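You operate a simulated robot arm through the tools that you are given. There is no shell and no other tool.

You run a simulated robot arm. Do the job below in one go: nothing can be reset, and whatever is moved stays where it is left.

TASK
Move the red plug from the blue socket to the purple socket.
Fine: both are on the stage box. Press the blue tab first. Then plug the green and silver plug into the blue socket.
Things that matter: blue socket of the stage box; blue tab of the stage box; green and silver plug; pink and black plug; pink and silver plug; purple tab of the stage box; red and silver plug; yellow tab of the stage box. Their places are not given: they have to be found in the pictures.

The check looks at the end state, three seconds after you hand in, the way a careful person would. Anything else that was tipped, shoved, dropped, spilled or broken makes it a failure.

THE ROBOT
A 7-joint arm with a two-finger parallel gripper, fixed in place. Base frame: the origin is on the floor under the middle of its stand, x ahead of it, y to its left, z up; the work surface is at about z = 750. Readings come in mm, rad, newtons and seconds.
It reaches about 1247 mm from its shoulder. Its first joint turns from -2.304 to 2.304 rad. Payload 3.91 kg.
The TCP is the grasp point between the finger pads, 30 mm short of the fingertips. In the tool frame z runs along the fingers and y along their closing line. The gripper opens to 110 mm. The fingers are 20 mm wide and 10 mm thick; the gripper's body (48 by 112 mm) begins 55 mm behind the TCP.
Orientation is told as [roll, pitch, yaw] about the base's x, y, z axes, in that order, counted from this pose: with the fingers straight down and closing along the base's y, the tool's x points along the base's -x, its y along +y and its z along -z.

THE INTERFACE
- The arm moves only by the tool apply_moves. Its argument "motion" is one flat list of numbers, 7 for each row, row after row: the shift along the base's x, y, z in units of 50 mm (1.0 is 50 mm), then the turn, a rotation vector about the base's x, y, z in units of 8 degrees (1.0 is 8 degrees), then the gripper command, from -1 (shut) to 1 (fully open), values between in proportion. In form: [tx, ty, tz, wx, wy, wz, jaw, tx, ty, tz, wx, wy, wz, jaw, ...]. A call has 1 to 20 rows; each row shifts and turns the commanded pose from where the row before left it. A call with a number of a shift or a turn outside -1 to 1 is refused whole. A row lasts 0.2 s, in which the tool goes at most 50 mm and 0.15 rad; a call with a longer step from one row to the next is refused whole, and so is a gripper value outside its range. A pose out of reach is approached as far as the arm can. The call stops where the force on the tool passes 40 N (or 10 N more than at its start, if that is more) or the arm is blocked; 0.2 s more then pass. The fingers move at their own pace (about 108 mm/s each) and stop on an object; they squeeze with about 29 N. The grip force told is the motor's: it shows also when the fingers shut on nothing. Time passes only in rows, and 0.2 s behind the last, so rows that do not move let the fingers close. The reply holds the time, the measured pose of the TCP, the force on the tool along the base axes, the opening and the grip force, in the units named above and with some noise, with the torque about the TCP (base axes, N m) and any sound that the robot's microphone picked up, and new pictures: "show" is both (left out), scene, wrist or none.
- Cameras (640 x 400 px; columns grow to the right, rows downward): "scene" is fixed at [393.7, -503.2, 1542.3]; the picture's right is [0.99, 0.12, 0.00], its down [0.06, -0.48, -0.87] and it looks along [-0.10, 0.87, -0.49] (base axes); focal length 355 px, centre (320, 200). "wrist" rides on the gripper at [72, 17, -103] in the tool frame; the picture's right is [-0.23, 0.97, 0.00], its down [-0.76, -0.18, -0.62] and it looks along [-0.61, -0.14, 0.78] (tool axes); focal length 222 px, centre (320, 200).
- probe_pixels(camera, pixels): for up to 12 pixels [column, row] of the newest picture of that camera ("zoom" is the newest enlarged one), the place [x, y, z] in the base frame of the surface seen there, good to about 2 mm, but the place of the scene camera against the robot may be out by one fixed shift of up to 12 mm in any direction. It takes no simulated time.
- zoom(camera, box): a new picture of the part [left, top, right, bottom] of that camera's present view, enlarged. It takes no simulated time.
- job_done(): hands the job in; it is judged then, once.

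Unless the task says otherwise, let go and move clear before handing in.

The tools are called after "Call:" as a command line: name --argument value ..., lists and objects as JSON in quotes. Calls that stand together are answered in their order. apply_moves: Moves the arm, as the interface text tells. Its arguments: {"type":"object","properties":{"motion":{"type":"array","items":{"type":"number"}},"show":{"type":"string","enum":["both","scene","wrist","none"]}},"required":["motion"]} The other tools are called the same way: probe_pixels (camera, pixels) gives the place of the surface under pixels of a picture; zoom (camera, box) takes an enlarged picture of a part of a camera's view; job_done () hands the job in.

At the start:

```text
clock: 0.0
position: [314.1, 394.5, 1103.2]
orientation: [-0.001, 0.0, 0.0]
contact_force: [0.4, 0.6, 0.2]
torque: [-0.01, 0.0, 0.0]
width: 109.9
finger_force: 0.1
```

scene: 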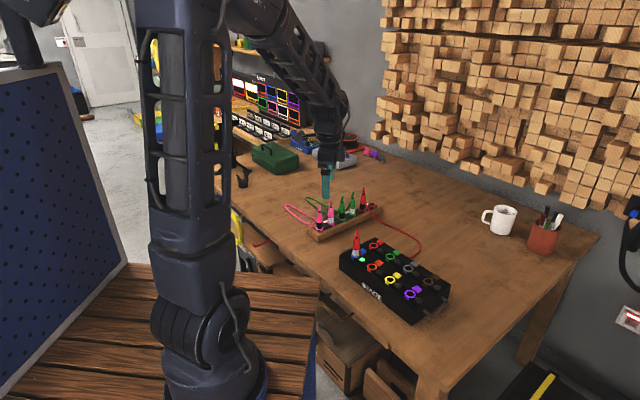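
wrist: 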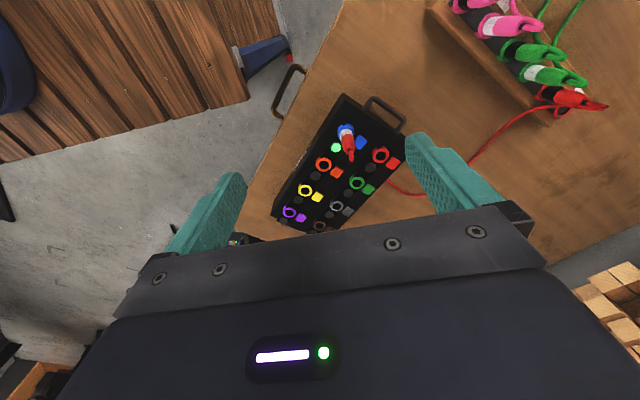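

The scene picture shows a black stage box near (395,280) with a red/silver plug in the blue socket near (357,245), and a rack of plugs near (345,210). I'll zoom in on both before moving.

Call:
zoom --camera "scene" --box '[330, 220, 460, 330]'

Call:
zoom --camera "wrist" --box '[260, 80, 420, 240]'

Call:
zoom --camera "scene" --box '[280, 170, 400, 245]'

```text
3.64 times, centred on (395, 275) of scene
```

zoom: 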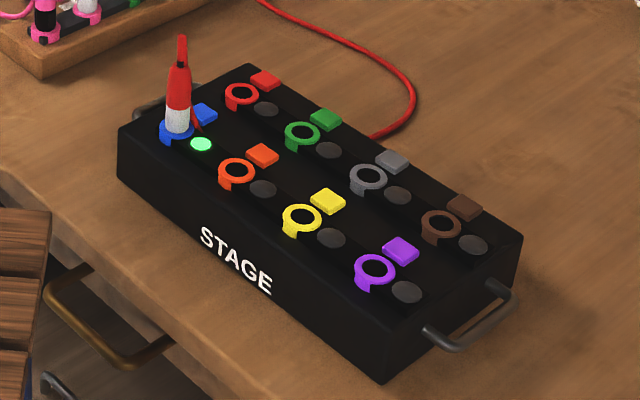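

```text
2.50 times, centred on (340, 160) of wrist
```

zoom: 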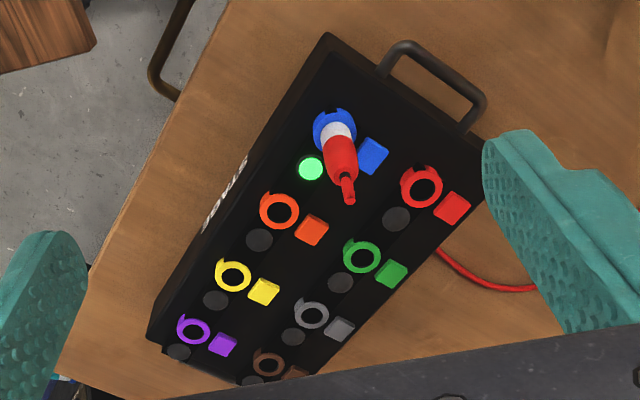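

```text
5.33 times, centred on (340, 208) of scene
```

zoom: 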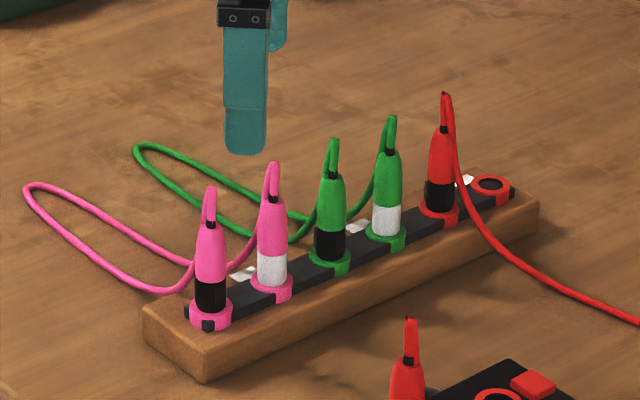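

The zooms show the stage box's sockets, each with its ring, its tab and a lamp. I'll zoom the wrist view again and probe those places.

Call:
zoom --camera "wrist" --box '[260, 80, 420, 240]'

Call:
probe_pixels --camera "zoom" --pixels '[[318, 128], [373, 157], [311, 168], [348, 200], [347, 178], [280, 196], [312, 230], [194, 316], [222, 344], [180, 352], [330, 50], [460, 135]]'

Call:
zoom --camera "wrist" --box '[420, 0, 620, 125]'

```text
2.50 times, centred on (340, 160) of wrist
```

zoom: 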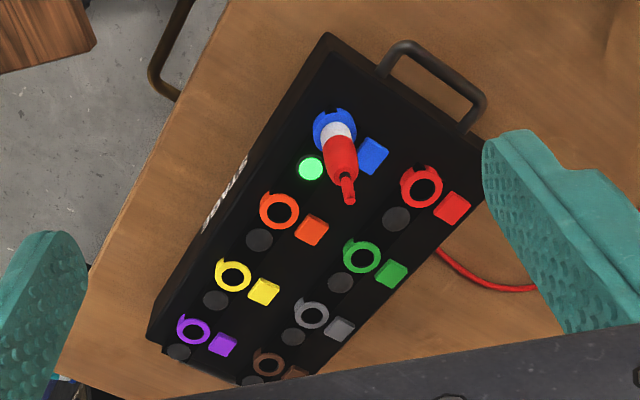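

```text
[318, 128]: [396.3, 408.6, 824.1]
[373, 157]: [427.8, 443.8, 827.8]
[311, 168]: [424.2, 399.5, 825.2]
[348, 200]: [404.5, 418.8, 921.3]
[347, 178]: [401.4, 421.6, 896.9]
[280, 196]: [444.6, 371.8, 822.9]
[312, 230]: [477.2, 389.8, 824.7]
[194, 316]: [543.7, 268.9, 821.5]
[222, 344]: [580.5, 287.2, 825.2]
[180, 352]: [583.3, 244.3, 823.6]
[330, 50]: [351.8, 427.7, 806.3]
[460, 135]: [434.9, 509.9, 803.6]
```

```text
3.20 times, centred on (520, 62) of wrist
```

zoom: 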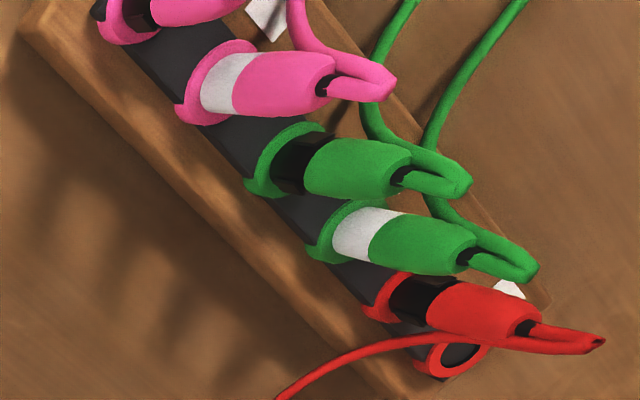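

The stage box's long axis runs about -44° in the base frame. The blue socket is near (403,408), the blue tab near (428,444) and the purple socket near (550,268). I'll turn the tool about 46° so the fingers close along the box's length, and get a closer view.

Call:
apply_moves --motion '[-0.05, -0.55, -0.33, 0, 0, 0.96, 1, -0.05, -0.55, -0.33, 0, 0, 0.96, 1, -0.05, -0.55, -0.33, 0, 0, 0.96, 1, -0.05, -0.55, -0.33, 0, 0, 0.96, 1, -0.05, -0.55, -0.33, 0, 0, 0.96, 1, -0.05, -0.55, -0.33, 0, 0, 0.96, 1, 0, 0, 0, 0, 0, 0, 1]'

```text
clock: 1.6
position: [301.8, 231.2, 1004.9]
orientation: [0.001, 0.002, 0.807]
contact_force: [-1.1, 0.1, -0.4]
torque: [0.03, 0.0, 0.02]
width: 110.1
finger_force: 0.0
```

scene: 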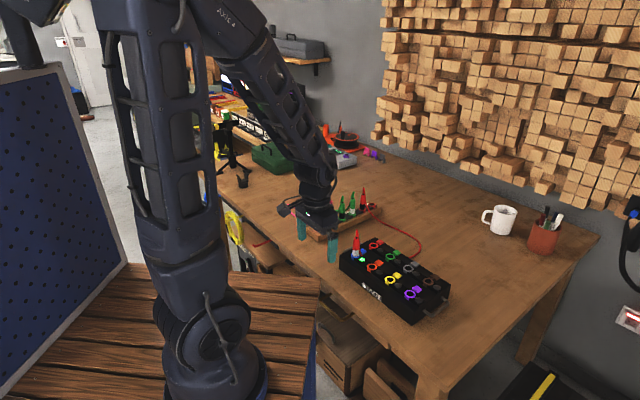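
wrist: 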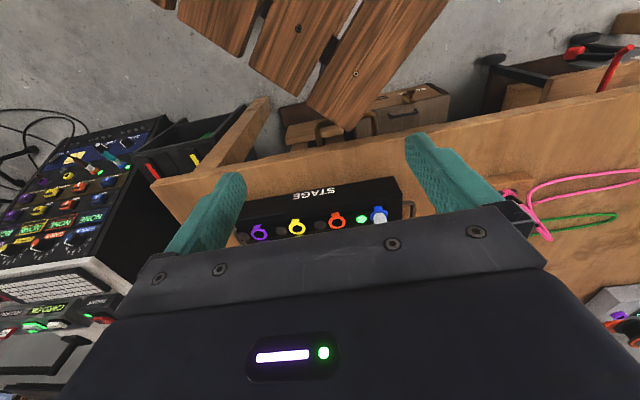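

The wrist picture is upside down relative to where I expected, so I moved the wrong way: the box's near edge shows at row 200. I'll move forward so the gripper is above the middle of the box.

Call:
apply_moves --motion '[0.73, 0.476, 0.05, 0, 0, 0, 1, 0.73, 0.476, 0.05, 0, 0, 0, 1, 0.73, 0.476, 0.05, 0, 0, 0, 1, 0.73, 0.476, 0.05, 0, 0, 0, 1, 0.73, 0.476, 0.05, 0, 0, 0, 1, 0, 0, 0, 0, 0, 0, 1]'

```text
clock: 3.0
position: [484.3, 348.2, 1016.2]
orientation: [-0.001, 0.002, 0.804]
contact_force: [0.0, -0.6, 0.3]
torque: [0.02, -0.04, 0.01]
width: 109.8
finger_force: 0.0
```

scene: 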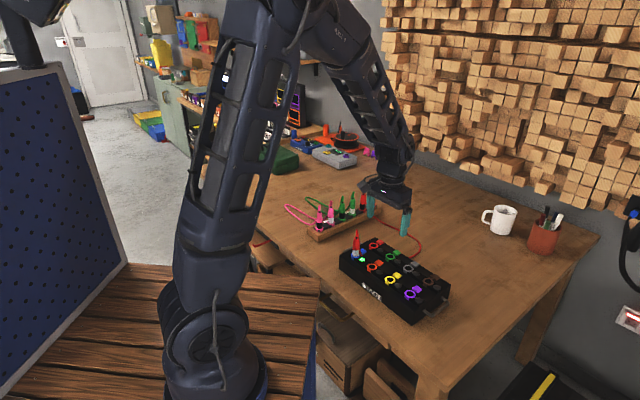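
wrist: 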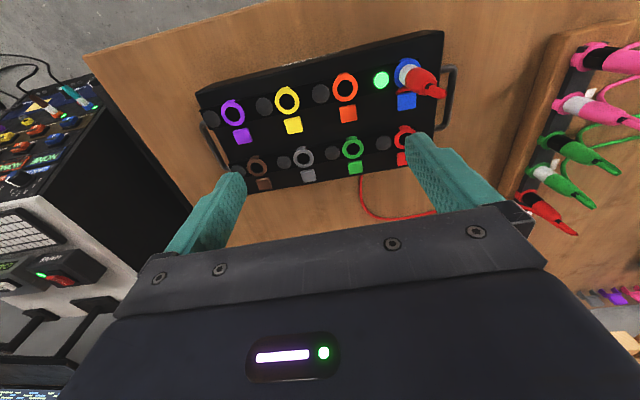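

The box now shows whole in the wrist view, with blue at (406,75) and purple at (232,112). I'll zoom and probe its features.

Call:
zoom --camera "wrist" --box '[370, 30, 460, 120]'

Call:
zoom --camera "wrist" --box '[190, 70, 310, 190]'

Call:
probe_pixels --camera "wrist" --pixels '[[406, 101], [232, 113], [242, 136], [287, 101], [293, 126], [345, 90], [348, 115], [381, 80], [441, 34], [203, 98], [320, 70], [300, 145]]'

```text
4.44 times, centred on (415, 75) of wrist
```

zoom: 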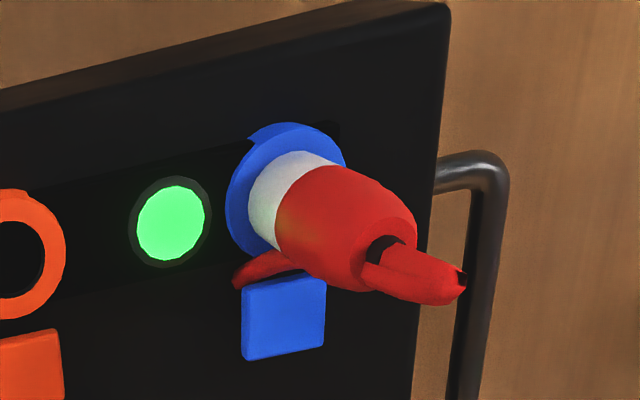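

```text
3.33 times, centred on (250, 130) of wrist
```

zoom: 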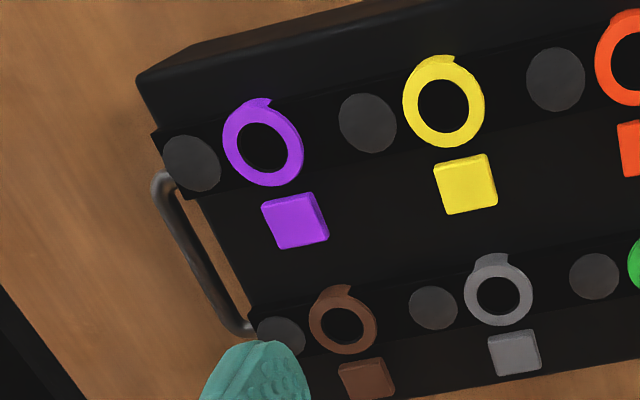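

```text
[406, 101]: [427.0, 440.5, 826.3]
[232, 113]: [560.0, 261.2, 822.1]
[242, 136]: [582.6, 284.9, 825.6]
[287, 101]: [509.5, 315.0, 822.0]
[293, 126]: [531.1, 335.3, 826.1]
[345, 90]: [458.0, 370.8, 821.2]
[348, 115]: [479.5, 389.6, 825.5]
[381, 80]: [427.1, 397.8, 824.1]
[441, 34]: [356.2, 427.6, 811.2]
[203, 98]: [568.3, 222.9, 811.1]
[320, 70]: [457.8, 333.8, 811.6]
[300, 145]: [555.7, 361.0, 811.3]
```

Zooms come out sharp, so I'll zoom tighter on the blue and purple rings to compare their key markers. I'll also look at the rack from the wrist camera.

Call:
zoom --camera "wrist" --box '[388, 50, 448, 110]'

Call:
zoom --camera "wrist" --box '[210, 90, 260, 140]'

Call:
zoom --camera "wrist" --box '[500, 25, 640, 245]'

Call:
zoom --camera "scene" --box '[335, 225, 385, 275]'

Call:
zoom --camera "scene" --box '[300, 180, 390, 245]'

```text
6.67 times, centred on (418, 80) of wrist
```

zoom: 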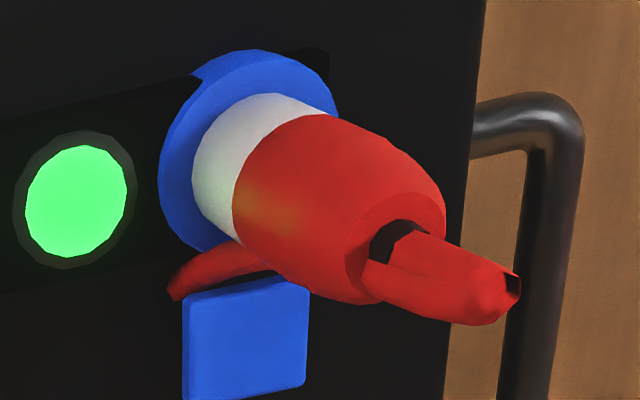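

```text
8.00 times, centred on (235, 115) of wrist
```

zoom: 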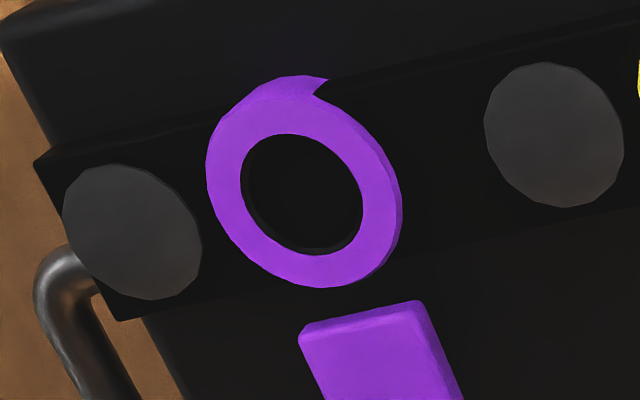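

```text
1.82 times, centred on (570, 135) of wrist
```

zoom: 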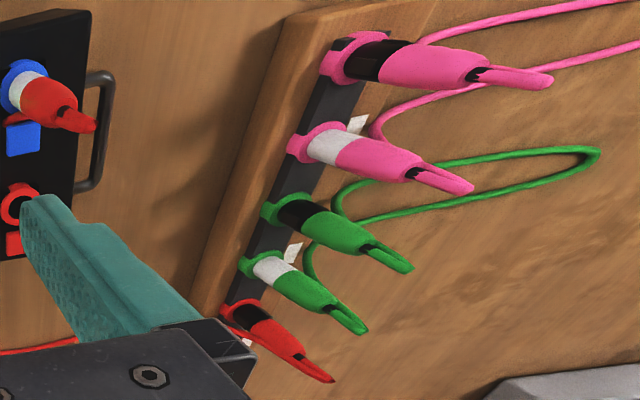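

```text
8.00 times, centred on (360, 250) of scene
```

zoom: 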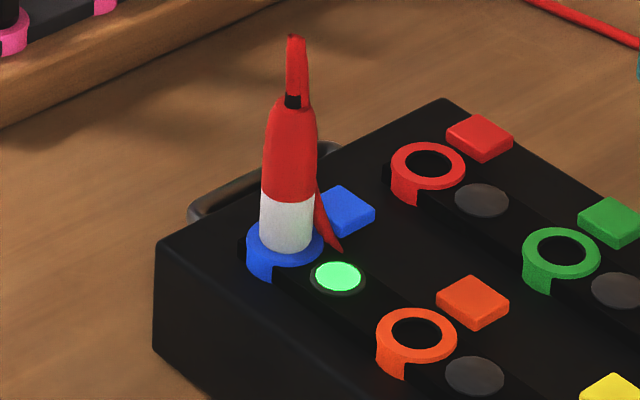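

```text
6.15 times, centred on (345, 212) of scene
```

zoom: 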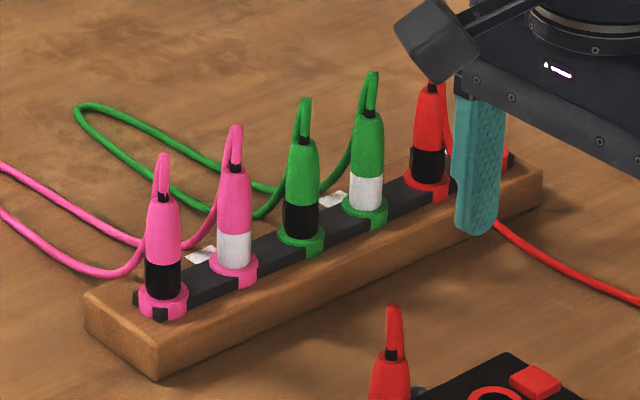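

The rings look like plain collars on a raised strip, with no obvious key. The red cable comes off the plug's tip and drops on the tab side. I'll probe the plug's heights and the positions around the blue tab.

Call:
probe_pixels --camera "wrist" --pixels '[[446, 92], [436, 92], [432, 81], [415, 77], [404, 72], [396, 77], [418, 63], [409, 59], [405, 94], [399, 96], [413, 106], [400, 108]]'

Call:
probe_pixels --camera "scene" --pixels '[[357, 232], [357, 239], [356, 245], [356, 251], [363, 251], [362, 260], [354, 257], [410, 293], [414, 288], [372, 268]]'

```text
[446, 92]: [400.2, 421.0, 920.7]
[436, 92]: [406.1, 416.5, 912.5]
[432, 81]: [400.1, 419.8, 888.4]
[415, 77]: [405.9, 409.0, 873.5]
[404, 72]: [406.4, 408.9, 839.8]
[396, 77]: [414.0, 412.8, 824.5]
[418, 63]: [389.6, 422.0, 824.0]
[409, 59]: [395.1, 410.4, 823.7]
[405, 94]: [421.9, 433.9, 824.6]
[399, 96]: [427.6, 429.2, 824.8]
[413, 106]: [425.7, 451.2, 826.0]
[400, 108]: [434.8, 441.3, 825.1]
```

```text
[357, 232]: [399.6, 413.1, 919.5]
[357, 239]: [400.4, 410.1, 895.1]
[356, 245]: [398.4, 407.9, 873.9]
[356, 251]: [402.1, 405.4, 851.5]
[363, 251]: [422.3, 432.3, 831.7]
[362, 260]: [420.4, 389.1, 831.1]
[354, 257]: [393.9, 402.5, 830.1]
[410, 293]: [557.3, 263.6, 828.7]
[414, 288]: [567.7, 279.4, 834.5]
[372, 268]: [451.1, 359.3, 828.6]
```

The plug axis sits at about (404.5,420.5) with its tip at z≈921. The blue tab's centre is about (427.5,441.5), top z≈826. Next I'll probe the rack plugs to know the clearances.

Call:
zoom --camera "wrist" --box '[500, 25, 640, 245]'

Call:
probe_pixels --camera "zoom" --pixels '[[272, 268], [310, 290], [362, 330], [246, 268], [330, 380], [250, 312], [320, 208], [408, 268], [290, 210], [340, 145], [470, 188], [545, 82]]'

```text
1.82 times, centred on (570, 135) of wrist
```

zoom: 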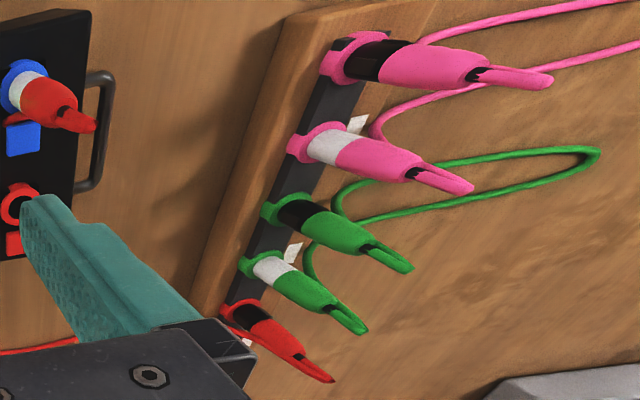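

```text
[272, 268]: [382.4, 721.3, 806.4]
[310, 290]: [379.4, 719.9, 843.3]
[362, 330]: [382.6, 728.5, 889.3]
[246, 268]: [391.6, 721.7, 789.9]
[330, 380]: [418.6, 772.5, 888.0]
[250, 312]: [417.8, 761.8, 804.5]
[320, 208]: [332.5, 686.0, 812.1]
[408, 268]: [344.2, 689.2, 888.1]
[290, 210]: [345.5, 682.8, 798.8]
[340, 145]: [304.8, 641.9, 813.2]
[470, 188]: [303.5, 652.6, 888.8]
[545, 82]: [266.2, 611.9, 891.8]
```

The rack plugs are well away, with green/silver at about (382,726) and spaced about 55 mm. I'll close the fingers and move over the blue tab, slightly on the side away from the plug, then descend to just above it.

Call:
apply_moves --motion '[-0.36, 0.64, 0, 0, 0, -0.13, -1, -0.36, 0.64, 0, 0, 0, 0, -1, -0.36, 0.646, 0, 0, 0, 0, -1, 0, 0, 0, 0, 0, 0, -1, 0, 0, 0, 0, 0, 0, -1]'

```text
clock: 4.2
position: [429.5, 444.7, 1016.2]
orientation: [0.0, 0.0, 0.786]
contact_force: [-0.8, 0.8, 0.3]
torque: [0.0, 0.01, 0.02]
width: 0.1
finger_force: 29.2
```

scene: 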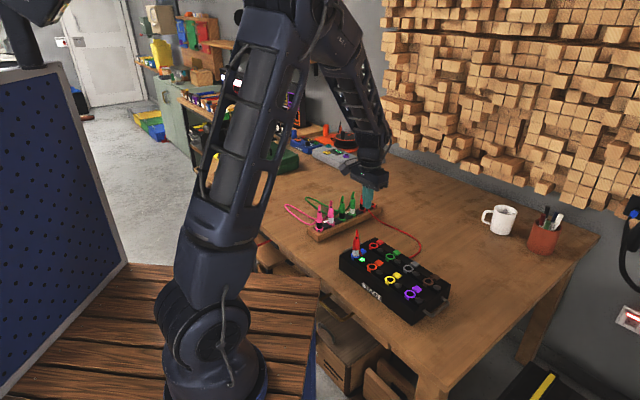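
wrist: 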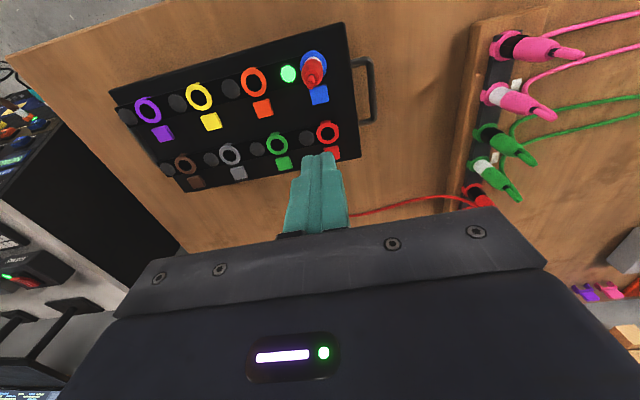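

From here the blue tab is at (319,95) and the plug is seen nearly end-on at (313,68). I'll re-probe to refine both.

Call:
zoom --camera "wrist" --box '[280, 40, 350, 110]'

Call:
probe_pixels --camera "wrist" --pixels '[[319, 95], [312, 88], [325, 88], [312, 102], [328, 102], [314, 84], [313, 76], [314, 52], [300, 60], [327, 66]]'

```text
5.71 times, centred on (315, 75) of wrist
```

zoom: 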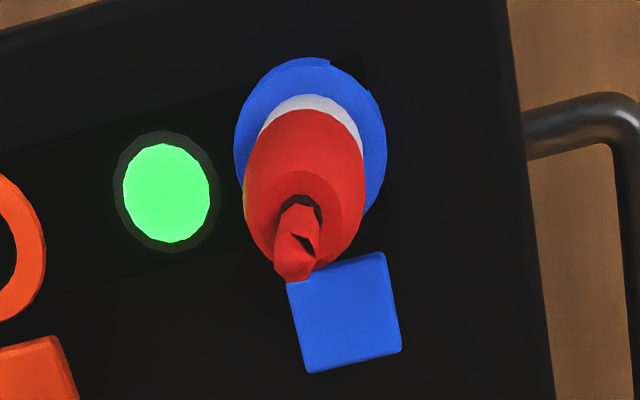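

```text
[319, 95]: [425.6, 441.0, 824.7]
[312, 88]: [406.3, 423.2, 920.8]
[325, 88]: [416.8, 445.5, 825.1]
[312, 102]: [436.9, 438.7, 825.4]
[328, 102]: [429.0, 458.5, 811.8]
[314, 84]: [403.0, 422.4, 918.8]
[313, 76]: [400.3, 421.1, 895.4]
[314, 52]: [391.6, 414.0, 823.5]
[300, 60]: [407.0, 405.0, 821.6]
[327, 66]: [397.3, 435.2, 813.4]
```

The blue tab's centre is (426,441), z≈825, and the tool is 5 mm to its outer side, which keeps clear of the plug. I'll descend to just above it.

Call:
apply_moves --motion '[0, 0, -0.9, 0, 0, 0, -1, 0, 0, -0.9, 0, 0, 0, -1, 0, 0, -0.7, 0, 0, 0, -1, 0, 0, -0.5, 0, 0, 0, -1, 0, 0, 0, 0, 0, 0, -1]'

```text
clock: 5.4
position: [428.9, 443.7, 865.2]
orientation: [-0.002, 0.0, 0.788]
contact_force: [0.4, -0.9, -0.2]
torque: [-0.03, 0.01, -0.02]
width: 0.3
finger_force: 29.2
```

scene: 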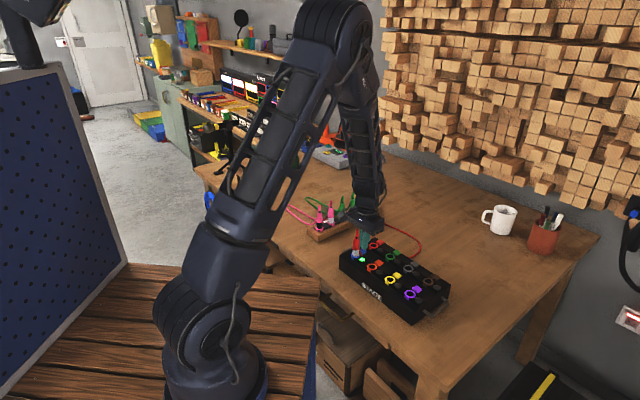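
wrist: 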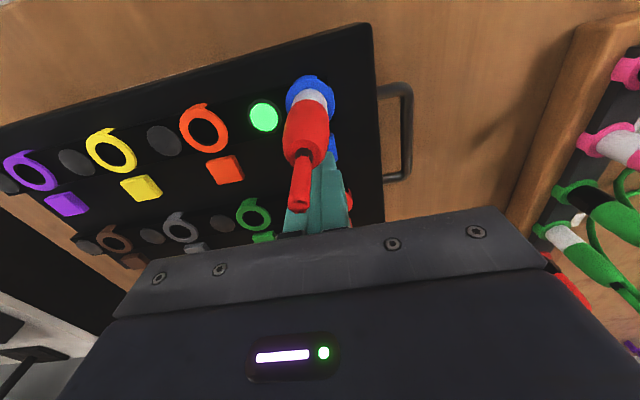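

The tips are about 10 mm above the tab, and nothing is touching. I'll push down slowly.

Call:
apply_moves --motion '[0, 0, -0.1, 0, 0, 0, -1, 0, 0, -0.08, 0, 0, 0, -1, 0, 0, -0.04, 0, 0, 0, -1, 0, 0, -0.04, 0, 0, 0, -1]' --show "wrist"

```text
clock: 6.4
position: [428.4, 443.5, 854.2]
orientation: [0.001, -0.002, 0.787]
contact_force: [0.4, -1.1, 2.2]
torque: [-0.04, -0.01, 0.01]
width: 0.0
finger_force: 28.9
```

wrist: 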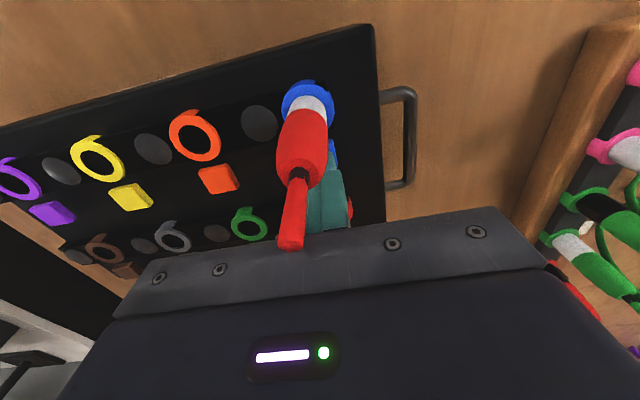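

The lamp at (260,123) has gone dark, with only about 2 N on the tool, so the press registered. I'll press a hair more to be sure, then rise straight up and see whether it stays released.

Call:
apply_moves --motion '[0, 0, -0.03, 0, 0, 0, -1, 0, 0, 0, 0, 0, 0, -1]' --show "wrist"

Call:
zoom --camera "wrist" --box '[240, 60, 370, 260]'

```text
clock: 7.0
position: [428.7, 444.0, 851.8]
orientation: [0.0, 0.001, 0.786]
contact_force: [-1.5, 1.1, 4.3]
torque: [0.01, 0.08, 0.0]
width: 0.0
finger_force: 29.0
```

wrist: 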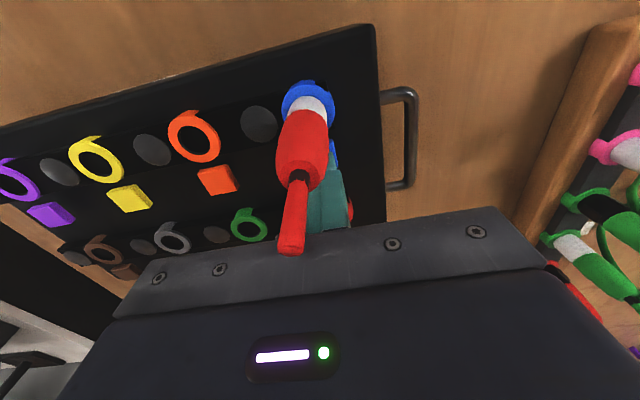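

```text
2.00 times, centred on (305, 160) of wrist
```

zoom: 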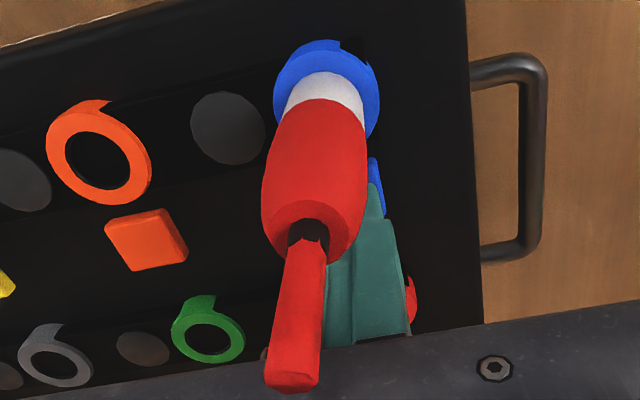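

The tab gives softly (4 N) and the lamp is off. I'll rise straight up clear of the plug and look at the box again.

Call:
apply_moves --motion '[0, 0, 0.2, 0, 0, 0, -1, 0, 0, 0.6, 0, 0, 0, -1, 0, 0, 0.8, 0, 0, 0, -1, 0, 0, 0.8, 0, 0, 0, -1, 0, 0, 0.8, 0, 0, 0, -1, 0, 0, 0, 0, 0, 0, -1]'

Call:
zoom --camera "wrist" --box '[240, 30, 380, 170]'

Call:
zoom --camera "scene" --box '[335, 225, 385, 275]'

```text
clock: 8.4
position: [429.3, 443.4, 1012.3]
orientation: [0.0, 0.0, 0.784]
contact_force: [0.4, 0.0, -0.6]
torque: [0.0, 0.0, -0.02]
width: 0.0
finger_force: 29.3
```

scene: 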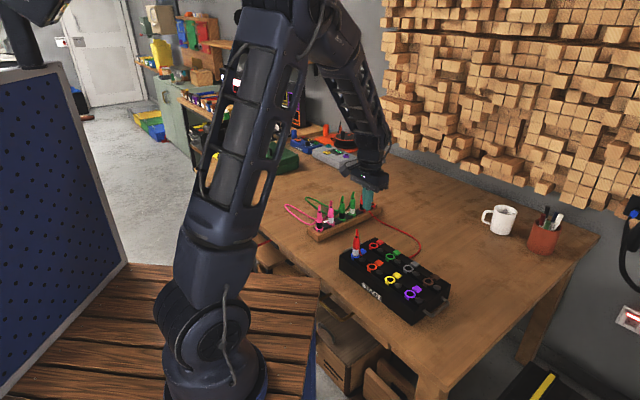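
wrist: 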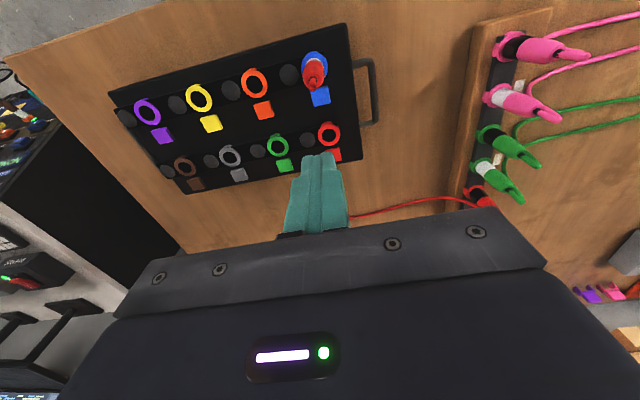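

```text
2.86 times, centred on (310, 100) of wrist
```

zoom: 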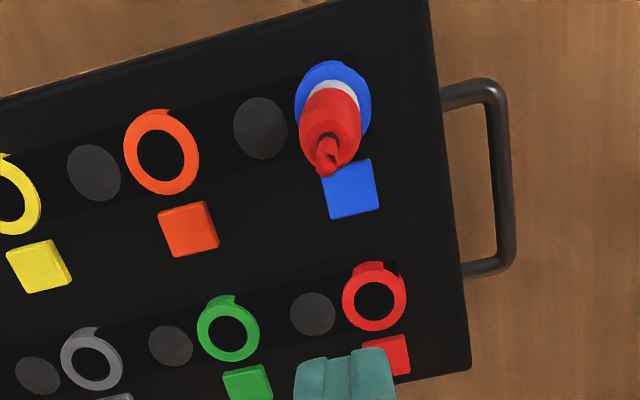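

```text
8.00 times, centred on (360, 250) of scene
```

zoom: 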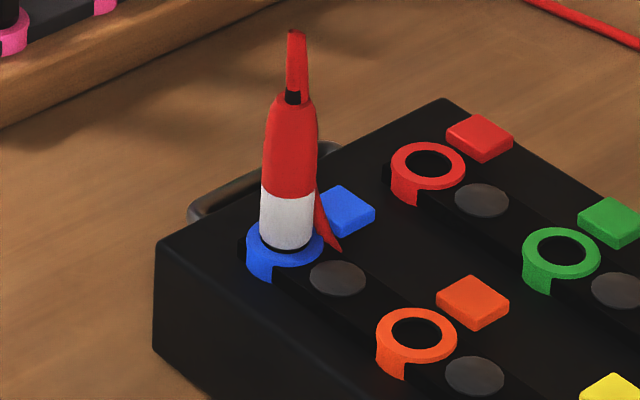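

The plug has popped up a few mm: the scene zoom shows a dark gap above the blue ring, and the lamp stays dark. Before grasping I want the exact blue-to-purple offset. I'll zoom the blue tab here, then move over the purple tab and compare the same pixels.

Call:
zoom --camera "wrist" --box '[280, 40, 350, 110]'

Call:
probe_pixels --camera "wrist" --pixels '[[320, 96], [314, 86], [316, 75], [308, 72], [322, 70], [315, 62], [254, 83], [198, 97], [147, 111], [290, 75]]'

Call:
apply_moves --motion '[0.622, -0.622, 0, 0, 0, 0, -1, 0.622, -0.622, 0, 0, 0, 0, -1, 0.622, -0.622, 0, 0, 0, 0, -1, 0.622, -0.622, 0, 0, 0, 0, -1, 0.622, -0.622, 0, 0, 0, 0, -1, 0, 0, 0, 0, 0, 0, -1, 0, 0, 0, 0, 0, 0, -1]'

Call:
zoom --camera "wrist" --box '[280, 40, 350, 110]'

```text
5.71 times, centred on (315, 75) of wrist
```

zoom: 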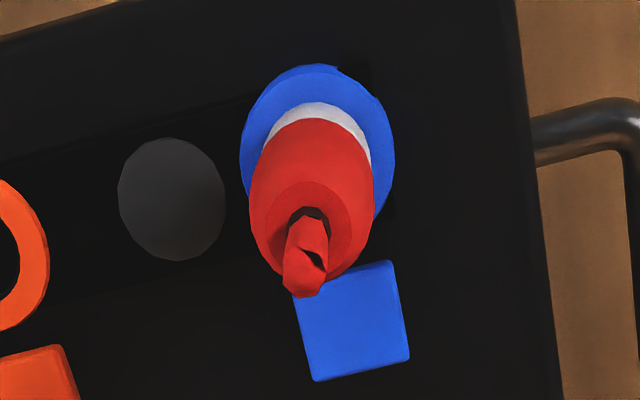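

```text
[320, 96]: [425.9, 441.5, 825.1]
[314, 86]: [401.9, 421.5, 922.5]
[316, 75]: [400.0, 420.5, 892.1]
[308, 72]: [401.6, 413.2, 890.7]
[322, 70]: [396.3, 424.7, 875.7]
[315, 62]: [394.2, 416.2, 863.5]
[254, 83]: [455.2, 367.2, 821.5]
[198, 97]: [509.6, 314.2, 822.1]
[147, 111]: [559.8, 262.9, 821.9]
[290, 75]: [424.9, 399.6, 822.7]
```

```text
clock: 10.0
position: [585.5, 288.1, 1013.4]
orientation: [0.0, -0.001, 0.788]
contact_force: [0.3, -0.1, 0.6]
torque: [0.0, -0.05, 0.07]
width: 0.0
finger_force: 28.8
```

scene: 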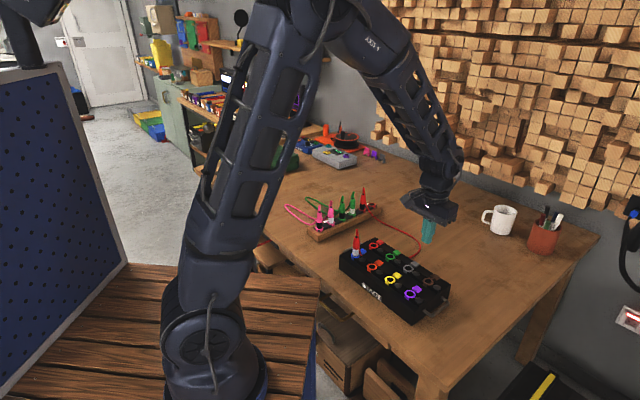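
wrist: 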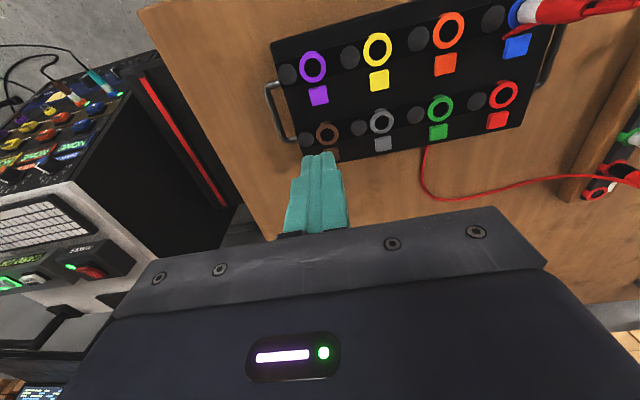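

```text
5.71 times, centred on (315, 75) of wrist
```

zoom: 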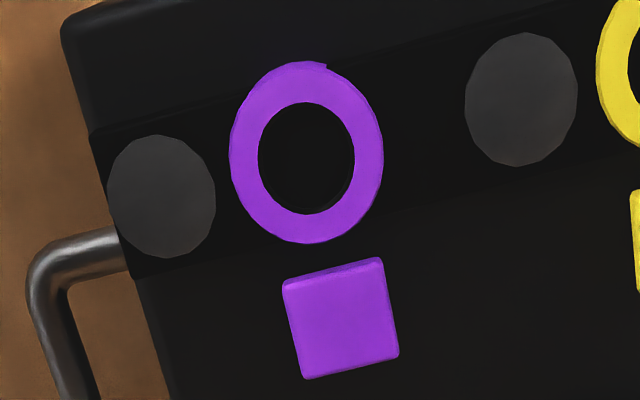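

The purple tab sits about 11 zoom pixels left of where the blue tab was, so the true offset is a bit over the 155.5 mm per axis I moved. I'll probe the purple features to cross-check.

Call:
probe_pixels --camera "wrist" --pixels '[[319, 95], [312, 67], [377, 49], [448, 30], [516, 46], [378, 80], [445, 64], [302, 67], [323, 67], [313, 54], [313, 80], [495, 95]]'

```text
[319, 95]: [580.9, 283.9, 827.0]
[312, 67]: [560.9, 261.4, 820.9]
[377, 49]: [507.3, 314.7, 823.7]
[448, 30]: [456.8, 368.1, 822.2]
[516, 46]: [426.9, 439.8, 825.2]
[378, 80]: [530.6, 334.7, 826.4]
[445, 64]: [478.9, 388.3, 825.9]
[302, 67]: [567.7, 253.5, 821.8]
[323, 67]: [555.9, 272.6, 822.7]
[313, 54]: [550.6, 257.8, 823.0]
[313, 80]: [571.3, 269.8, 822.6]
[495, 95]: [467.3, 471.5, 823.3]
```

Combining the readings, blue to purple is about (156.2, -157.7) mm. The purple centre is about (561,262) and the blue centre about (405,420). I'll open the fingers and go above the red plug.

Call:
apply_moves --motion '[-0.722, 0.528, 0, 0, 0, 0, 1, -0.722, 0.528, 0, 0, 0, 0, 1, -0.722, 0.528, 0, 0, 0, 0, 1, -0.722, 0.528, 0, 0, 0, 0, 1, -0.722, 0.528, 0, 0, 0, 0, 1, 0, 0, 0, 0, 0, 0, 1, 0, 0, 0, 0, 0, 0, 1]'

```text
clock: 11.6
position: [403.7, 419.0, 1011.7]
orientation: [-0.001, -0.001, 0.788]
contact_force: [1.4, -0.4, 0.1]
torque: [-0.01, -0.01, 0.03]
width: 110.3
finger_force: 0.0
```

scene: 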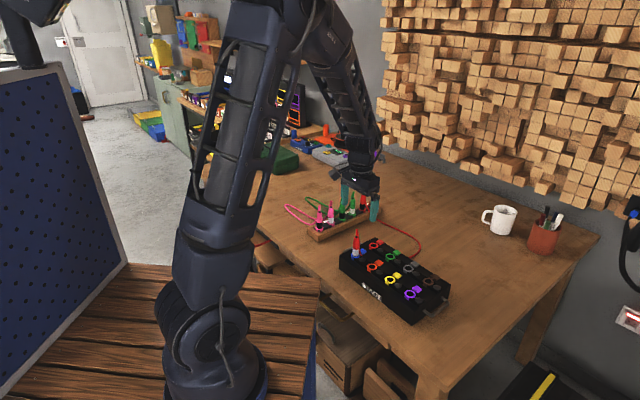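
wrist: 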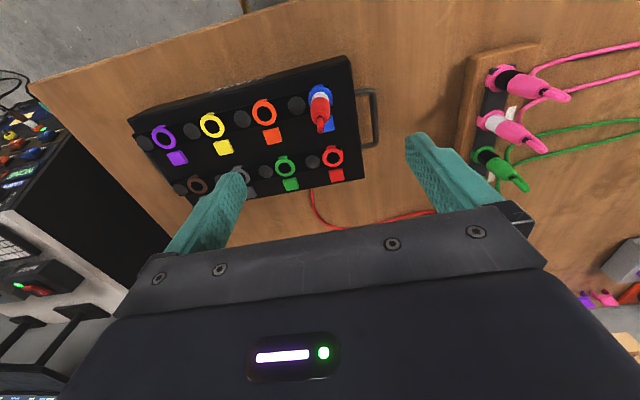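

The open fingers straddle the red plug (tip at (318,128) in the wrist view). I'll descend around it to TCP z≈884, which keeps the palm about 12 mm above its tip.

Call:
apply_moves --motion '[0.02, 0.02, -0.9, 0, 0, 0, 1, 0, 0, -0.9, 0, 0, 0, 1, 0, 0, -0.5, 0, 0, 0, 1, 0, 0, -0.24, 0, 0, 0, 1, 0, 0, 0, 0, 0, 0, 1]'

Call:
zoom --camera "scene" --box '[310, 190, 410, 290]'

```text
clock: 12.8
position: [405.3, 420.3, 885.3]
orientation: [0.0, -0.001, 0.787]
contact_force: [0.7, 0.4, -0.1]
torque: [-0.01, 0.0, -0.01]
width: 109.8
finger_force: 0.1
```

scene: 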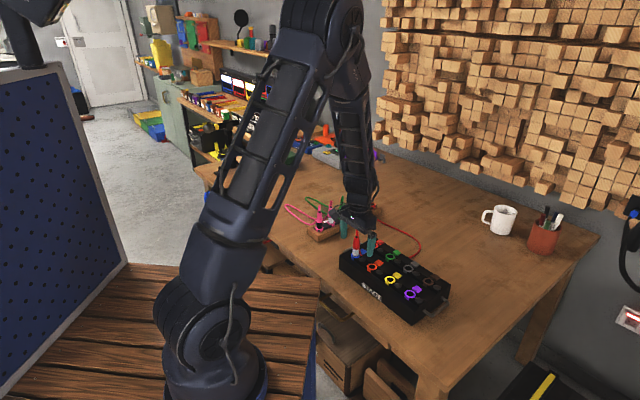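
wrist: 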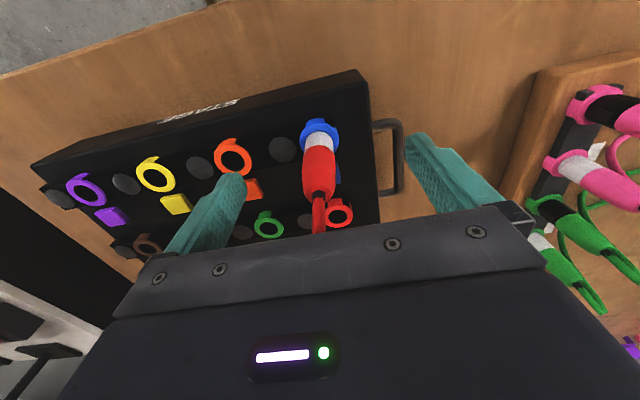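

```text
4.00 times, centred on (360, 240) of scene
```

zoom: 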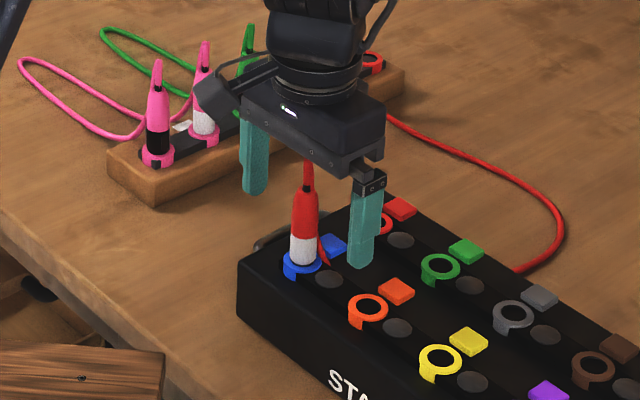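

The fingers straddle the plug with clearance. I'll lower 5 mm more, close part way, and then grip.

Call:
apply_moves --motion '[0, 0, -0.1, 0, 0, 0, 0.2, 0, 0, 0, 0, 0, 0, -0.35, 0, 0, 0, 0, 0, 0, -0.45, 0, 0, 0, 0, 0, 0, -0.55, 0, 0, 0, 0, 0, 0, -0.65, 0, 0, 0, 0, 0, 0, -1, 0, 0, 0, 0, 0, 0, -1]'

Call:
zoom --camera "scene" --box '[310, 190, 410, 290]'

Call:
zoom --camera "wrist" --box '[260, 100, 380, 240]'

```text
clock: 14.4
position: [404.4, 420.6, 880.4]
orientation: [0.001, -0.001, 0.788]
contact_force: [0.7, 0.0, -0.1]
torque: [-0.01, -0.01, 0.02]
width: 20.4
finger_force: 28.9
```

scene: 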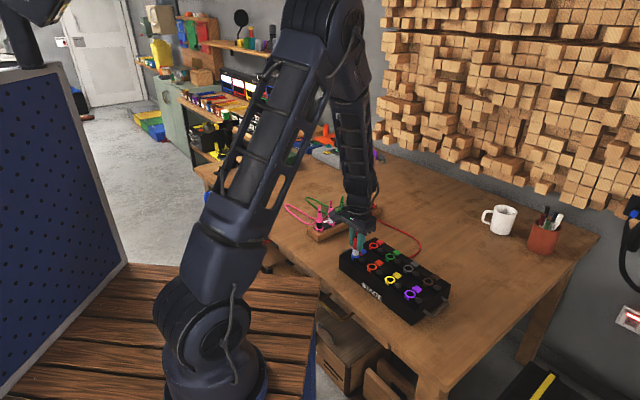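
wrist: 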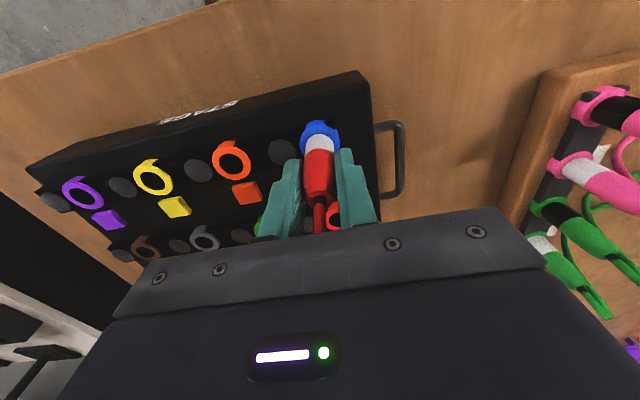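

```text
4.00 times, centred on (360, 240) of scene
```

zoom: 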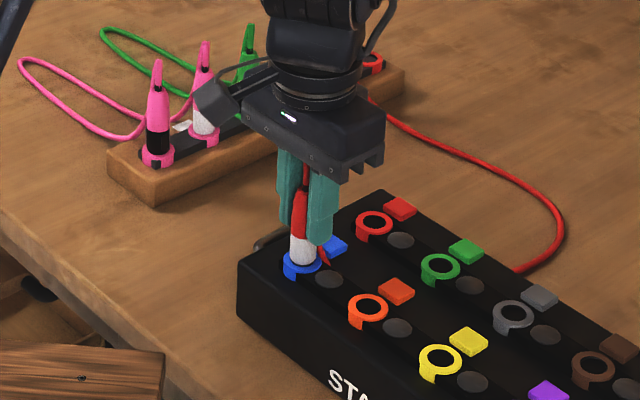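

```text
2.86 times, centred on (320, 170) of wrist
```

zoom: 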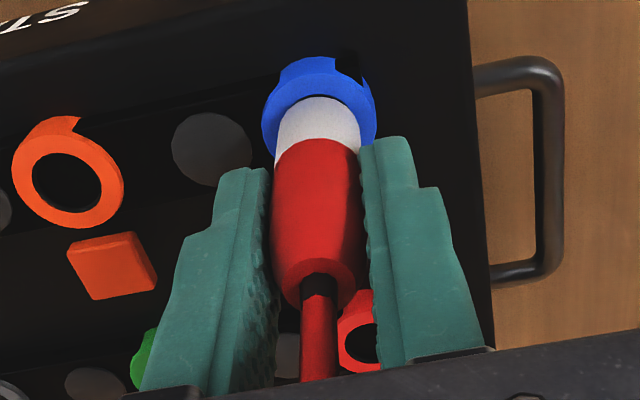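

The plug is gripped (width 20.4 mm, 29 N), with no side force. I'll pull it straight up, slowly at first.

Call:
apply_moves --motion '[0, 0, 0.1, 0, 0, 0, -1, 0, 0, 0.15, 0, 0, 0, -1, 0, 0, 0.2, 0, 0, 0, -1, 0, 0, 0.2, 0, 0, 0, -1]'

Call:
zoom --camera "scene" --box '[310, 190, 410, 290]'

```text
clock: 15.4
position: [406.1, 421.9, 911.6]
orientation: [0.003, -0.001, 0.784]
contact_force: [-0.3, -0.2, -0.2]
torque: [0.0, -0.02, 0.0]
width: 20.5
finger_force: 28.9
```

scene: 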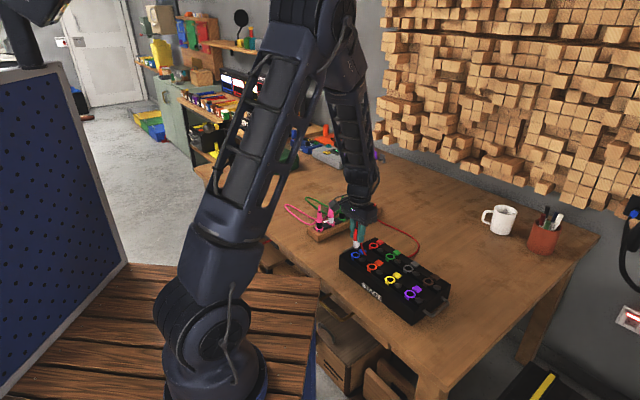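
wrist: 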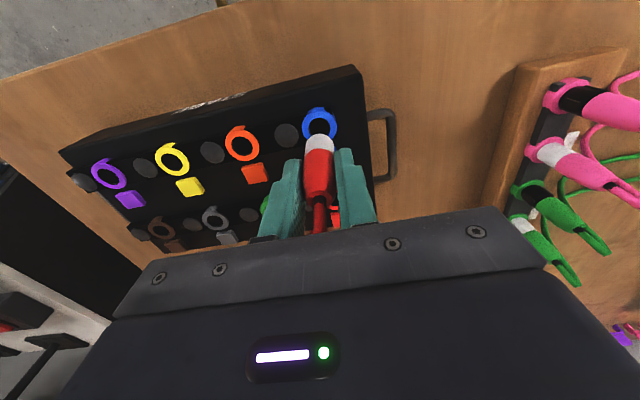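

```text
4.00 times, centred on (360, 240) of scene
```

zoom: 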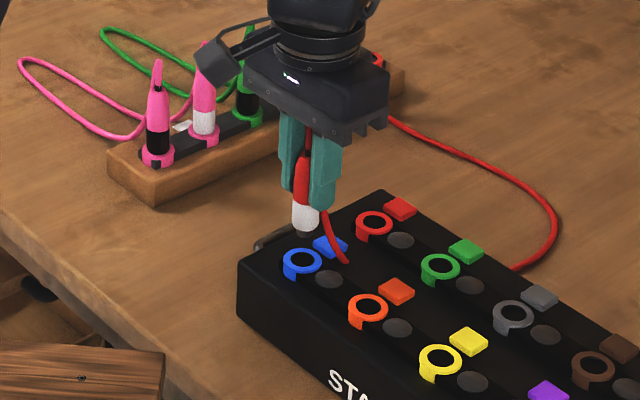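

The plug is out of the blue socket and hangs straight in the fingers; forces are near zero. I'll lift another 25 mm and carry it by (156.2,-157.7) to above the purple socket.

Call:
apply_moves --motion '[0, 0, 0.25, 0, 0, 0, -1, 0, 0, 0.25, 0, 0, 0, -1, 0.5207, -0.5257, 0, 0, 0, 0, -1, 0.5207, -0.5257, 0, 0, 0, 0, -1, 0.5207, -0.5257, 0, 0, 0, 0, -1, 0.5207, -0.5257, 0, 0, 0, 0, -1, 0.5207, -0.5257, 0, 0, 0, 0, -1, 0.5207, -0.5257, 0, 0, 0, 0, -1, 0, 0, 0, 0, 0, 0, -1, 0, 0, 0, 0, 0, 0, -1]'

Call:
zoom --camera "scene" --box '[360, 210, 460, 310]'

Call:
zoom --camera "wrist" --box '[260, 80, 380, 240]'

```text
clock: 17.6
position: [560.5, 263.5, 936.3]
orientation: [-0.002, 0.002, 0.788]
contact_force: [0.2, 0.5, -0.5]
torque: [0.02, -0.02, -0.02]
width: 20.3
finger_force: 29.3
```

scene: 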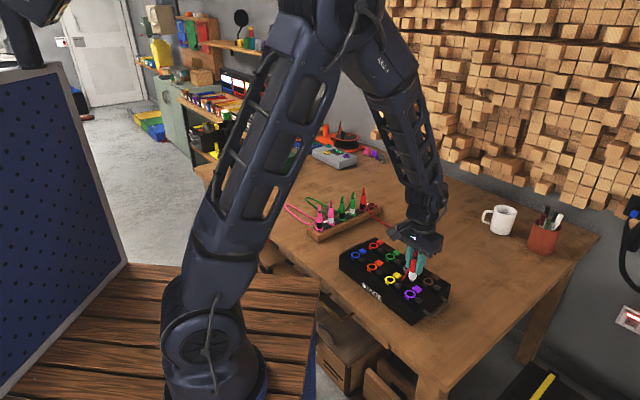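
wrist: 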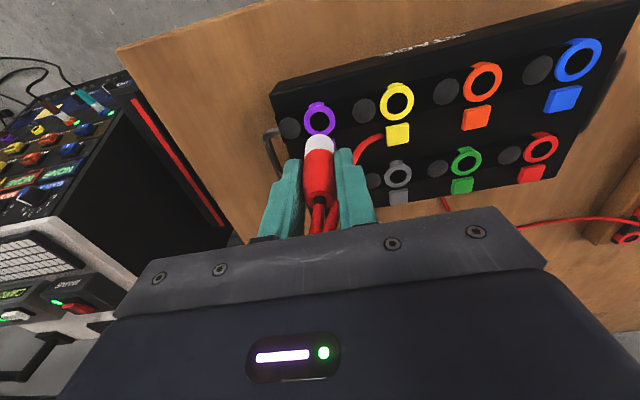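

```text
4.00 times, centred on (410, 260) of scene
```

zoom: 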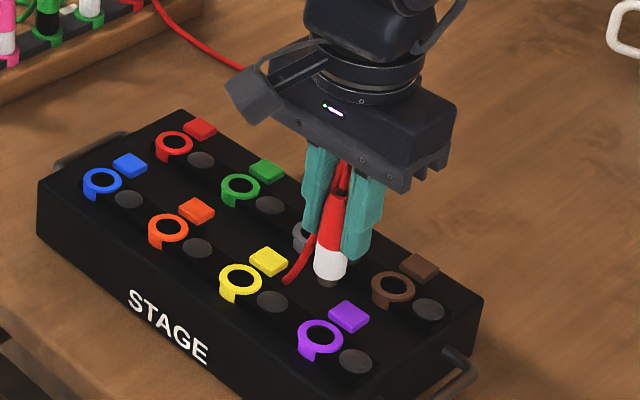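

```text
2.50 times, centred on (320, 160) of wrist
```

zoom: 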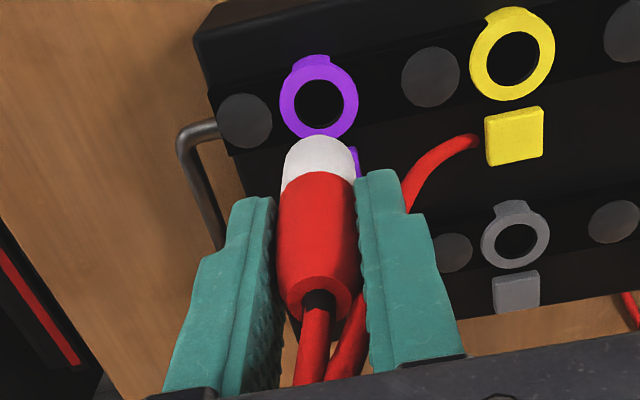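

The plug hangs over the purple socket, with the ring at (320,119) and the silver end at (319,140). I'll lower 25 mm and compare with the same view taken at blue.

Call:
apply_moves --motion '[0, 0, -0.25, 0, 0, 0, -1, 0, 0, -0.25, 0, 0, 0, -1, 0, 0, 0, 0, 0, 0, -1]'

Call:
zoom --camera "wrist" --box '[280, 90, 360, 170]'

Call:
zoom --camera "scene" --box '[380, 250, 440, 310]'

```text
clock: 18.4
position: [559.8, 263.0, 911.3]
orientation: [0.0, 0.0, 0.788]
contact_force: [0.0, -0.8, 0.1]
torque: [-0.01, -0.01, 0.0]
width: 20.3
finger_force: 29.0
```

scene: 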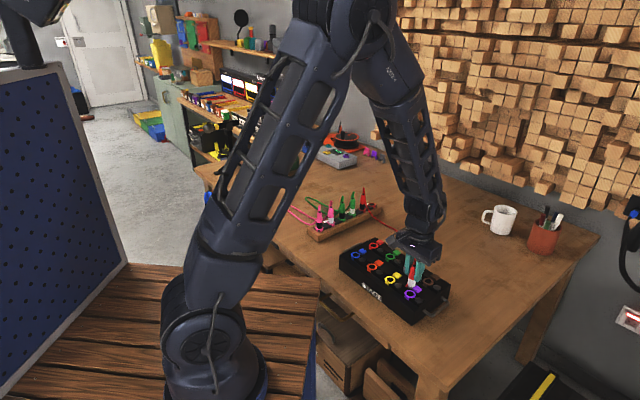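
wrist: 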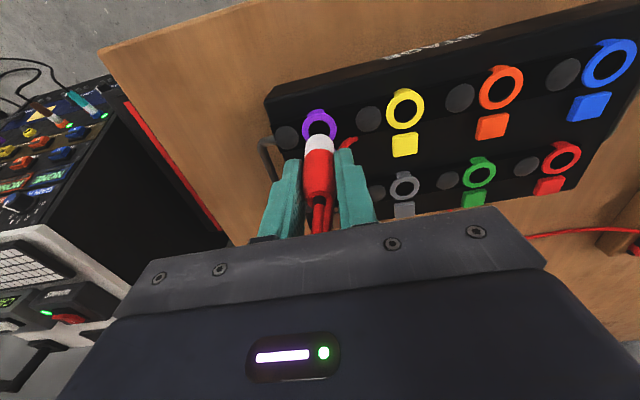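

```text
5.00 times, centred on (320, 130) of wrist
```

zoom: 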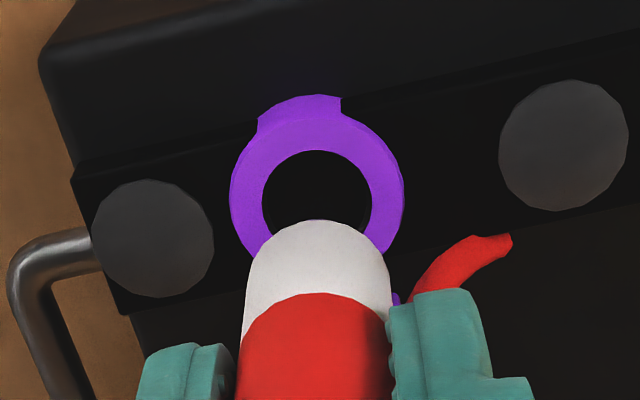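

```text
6.67 times, centred on (410, 280) of scene
```

zoom: 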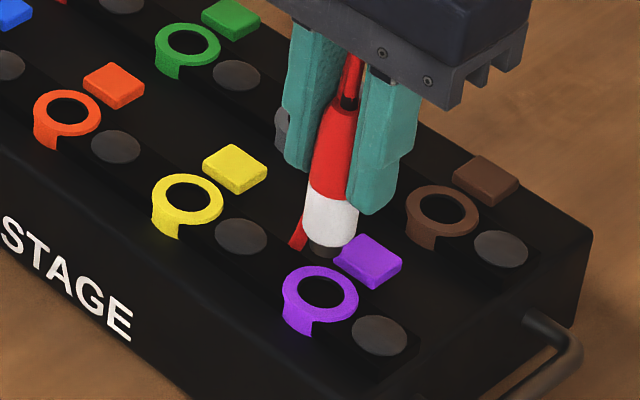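

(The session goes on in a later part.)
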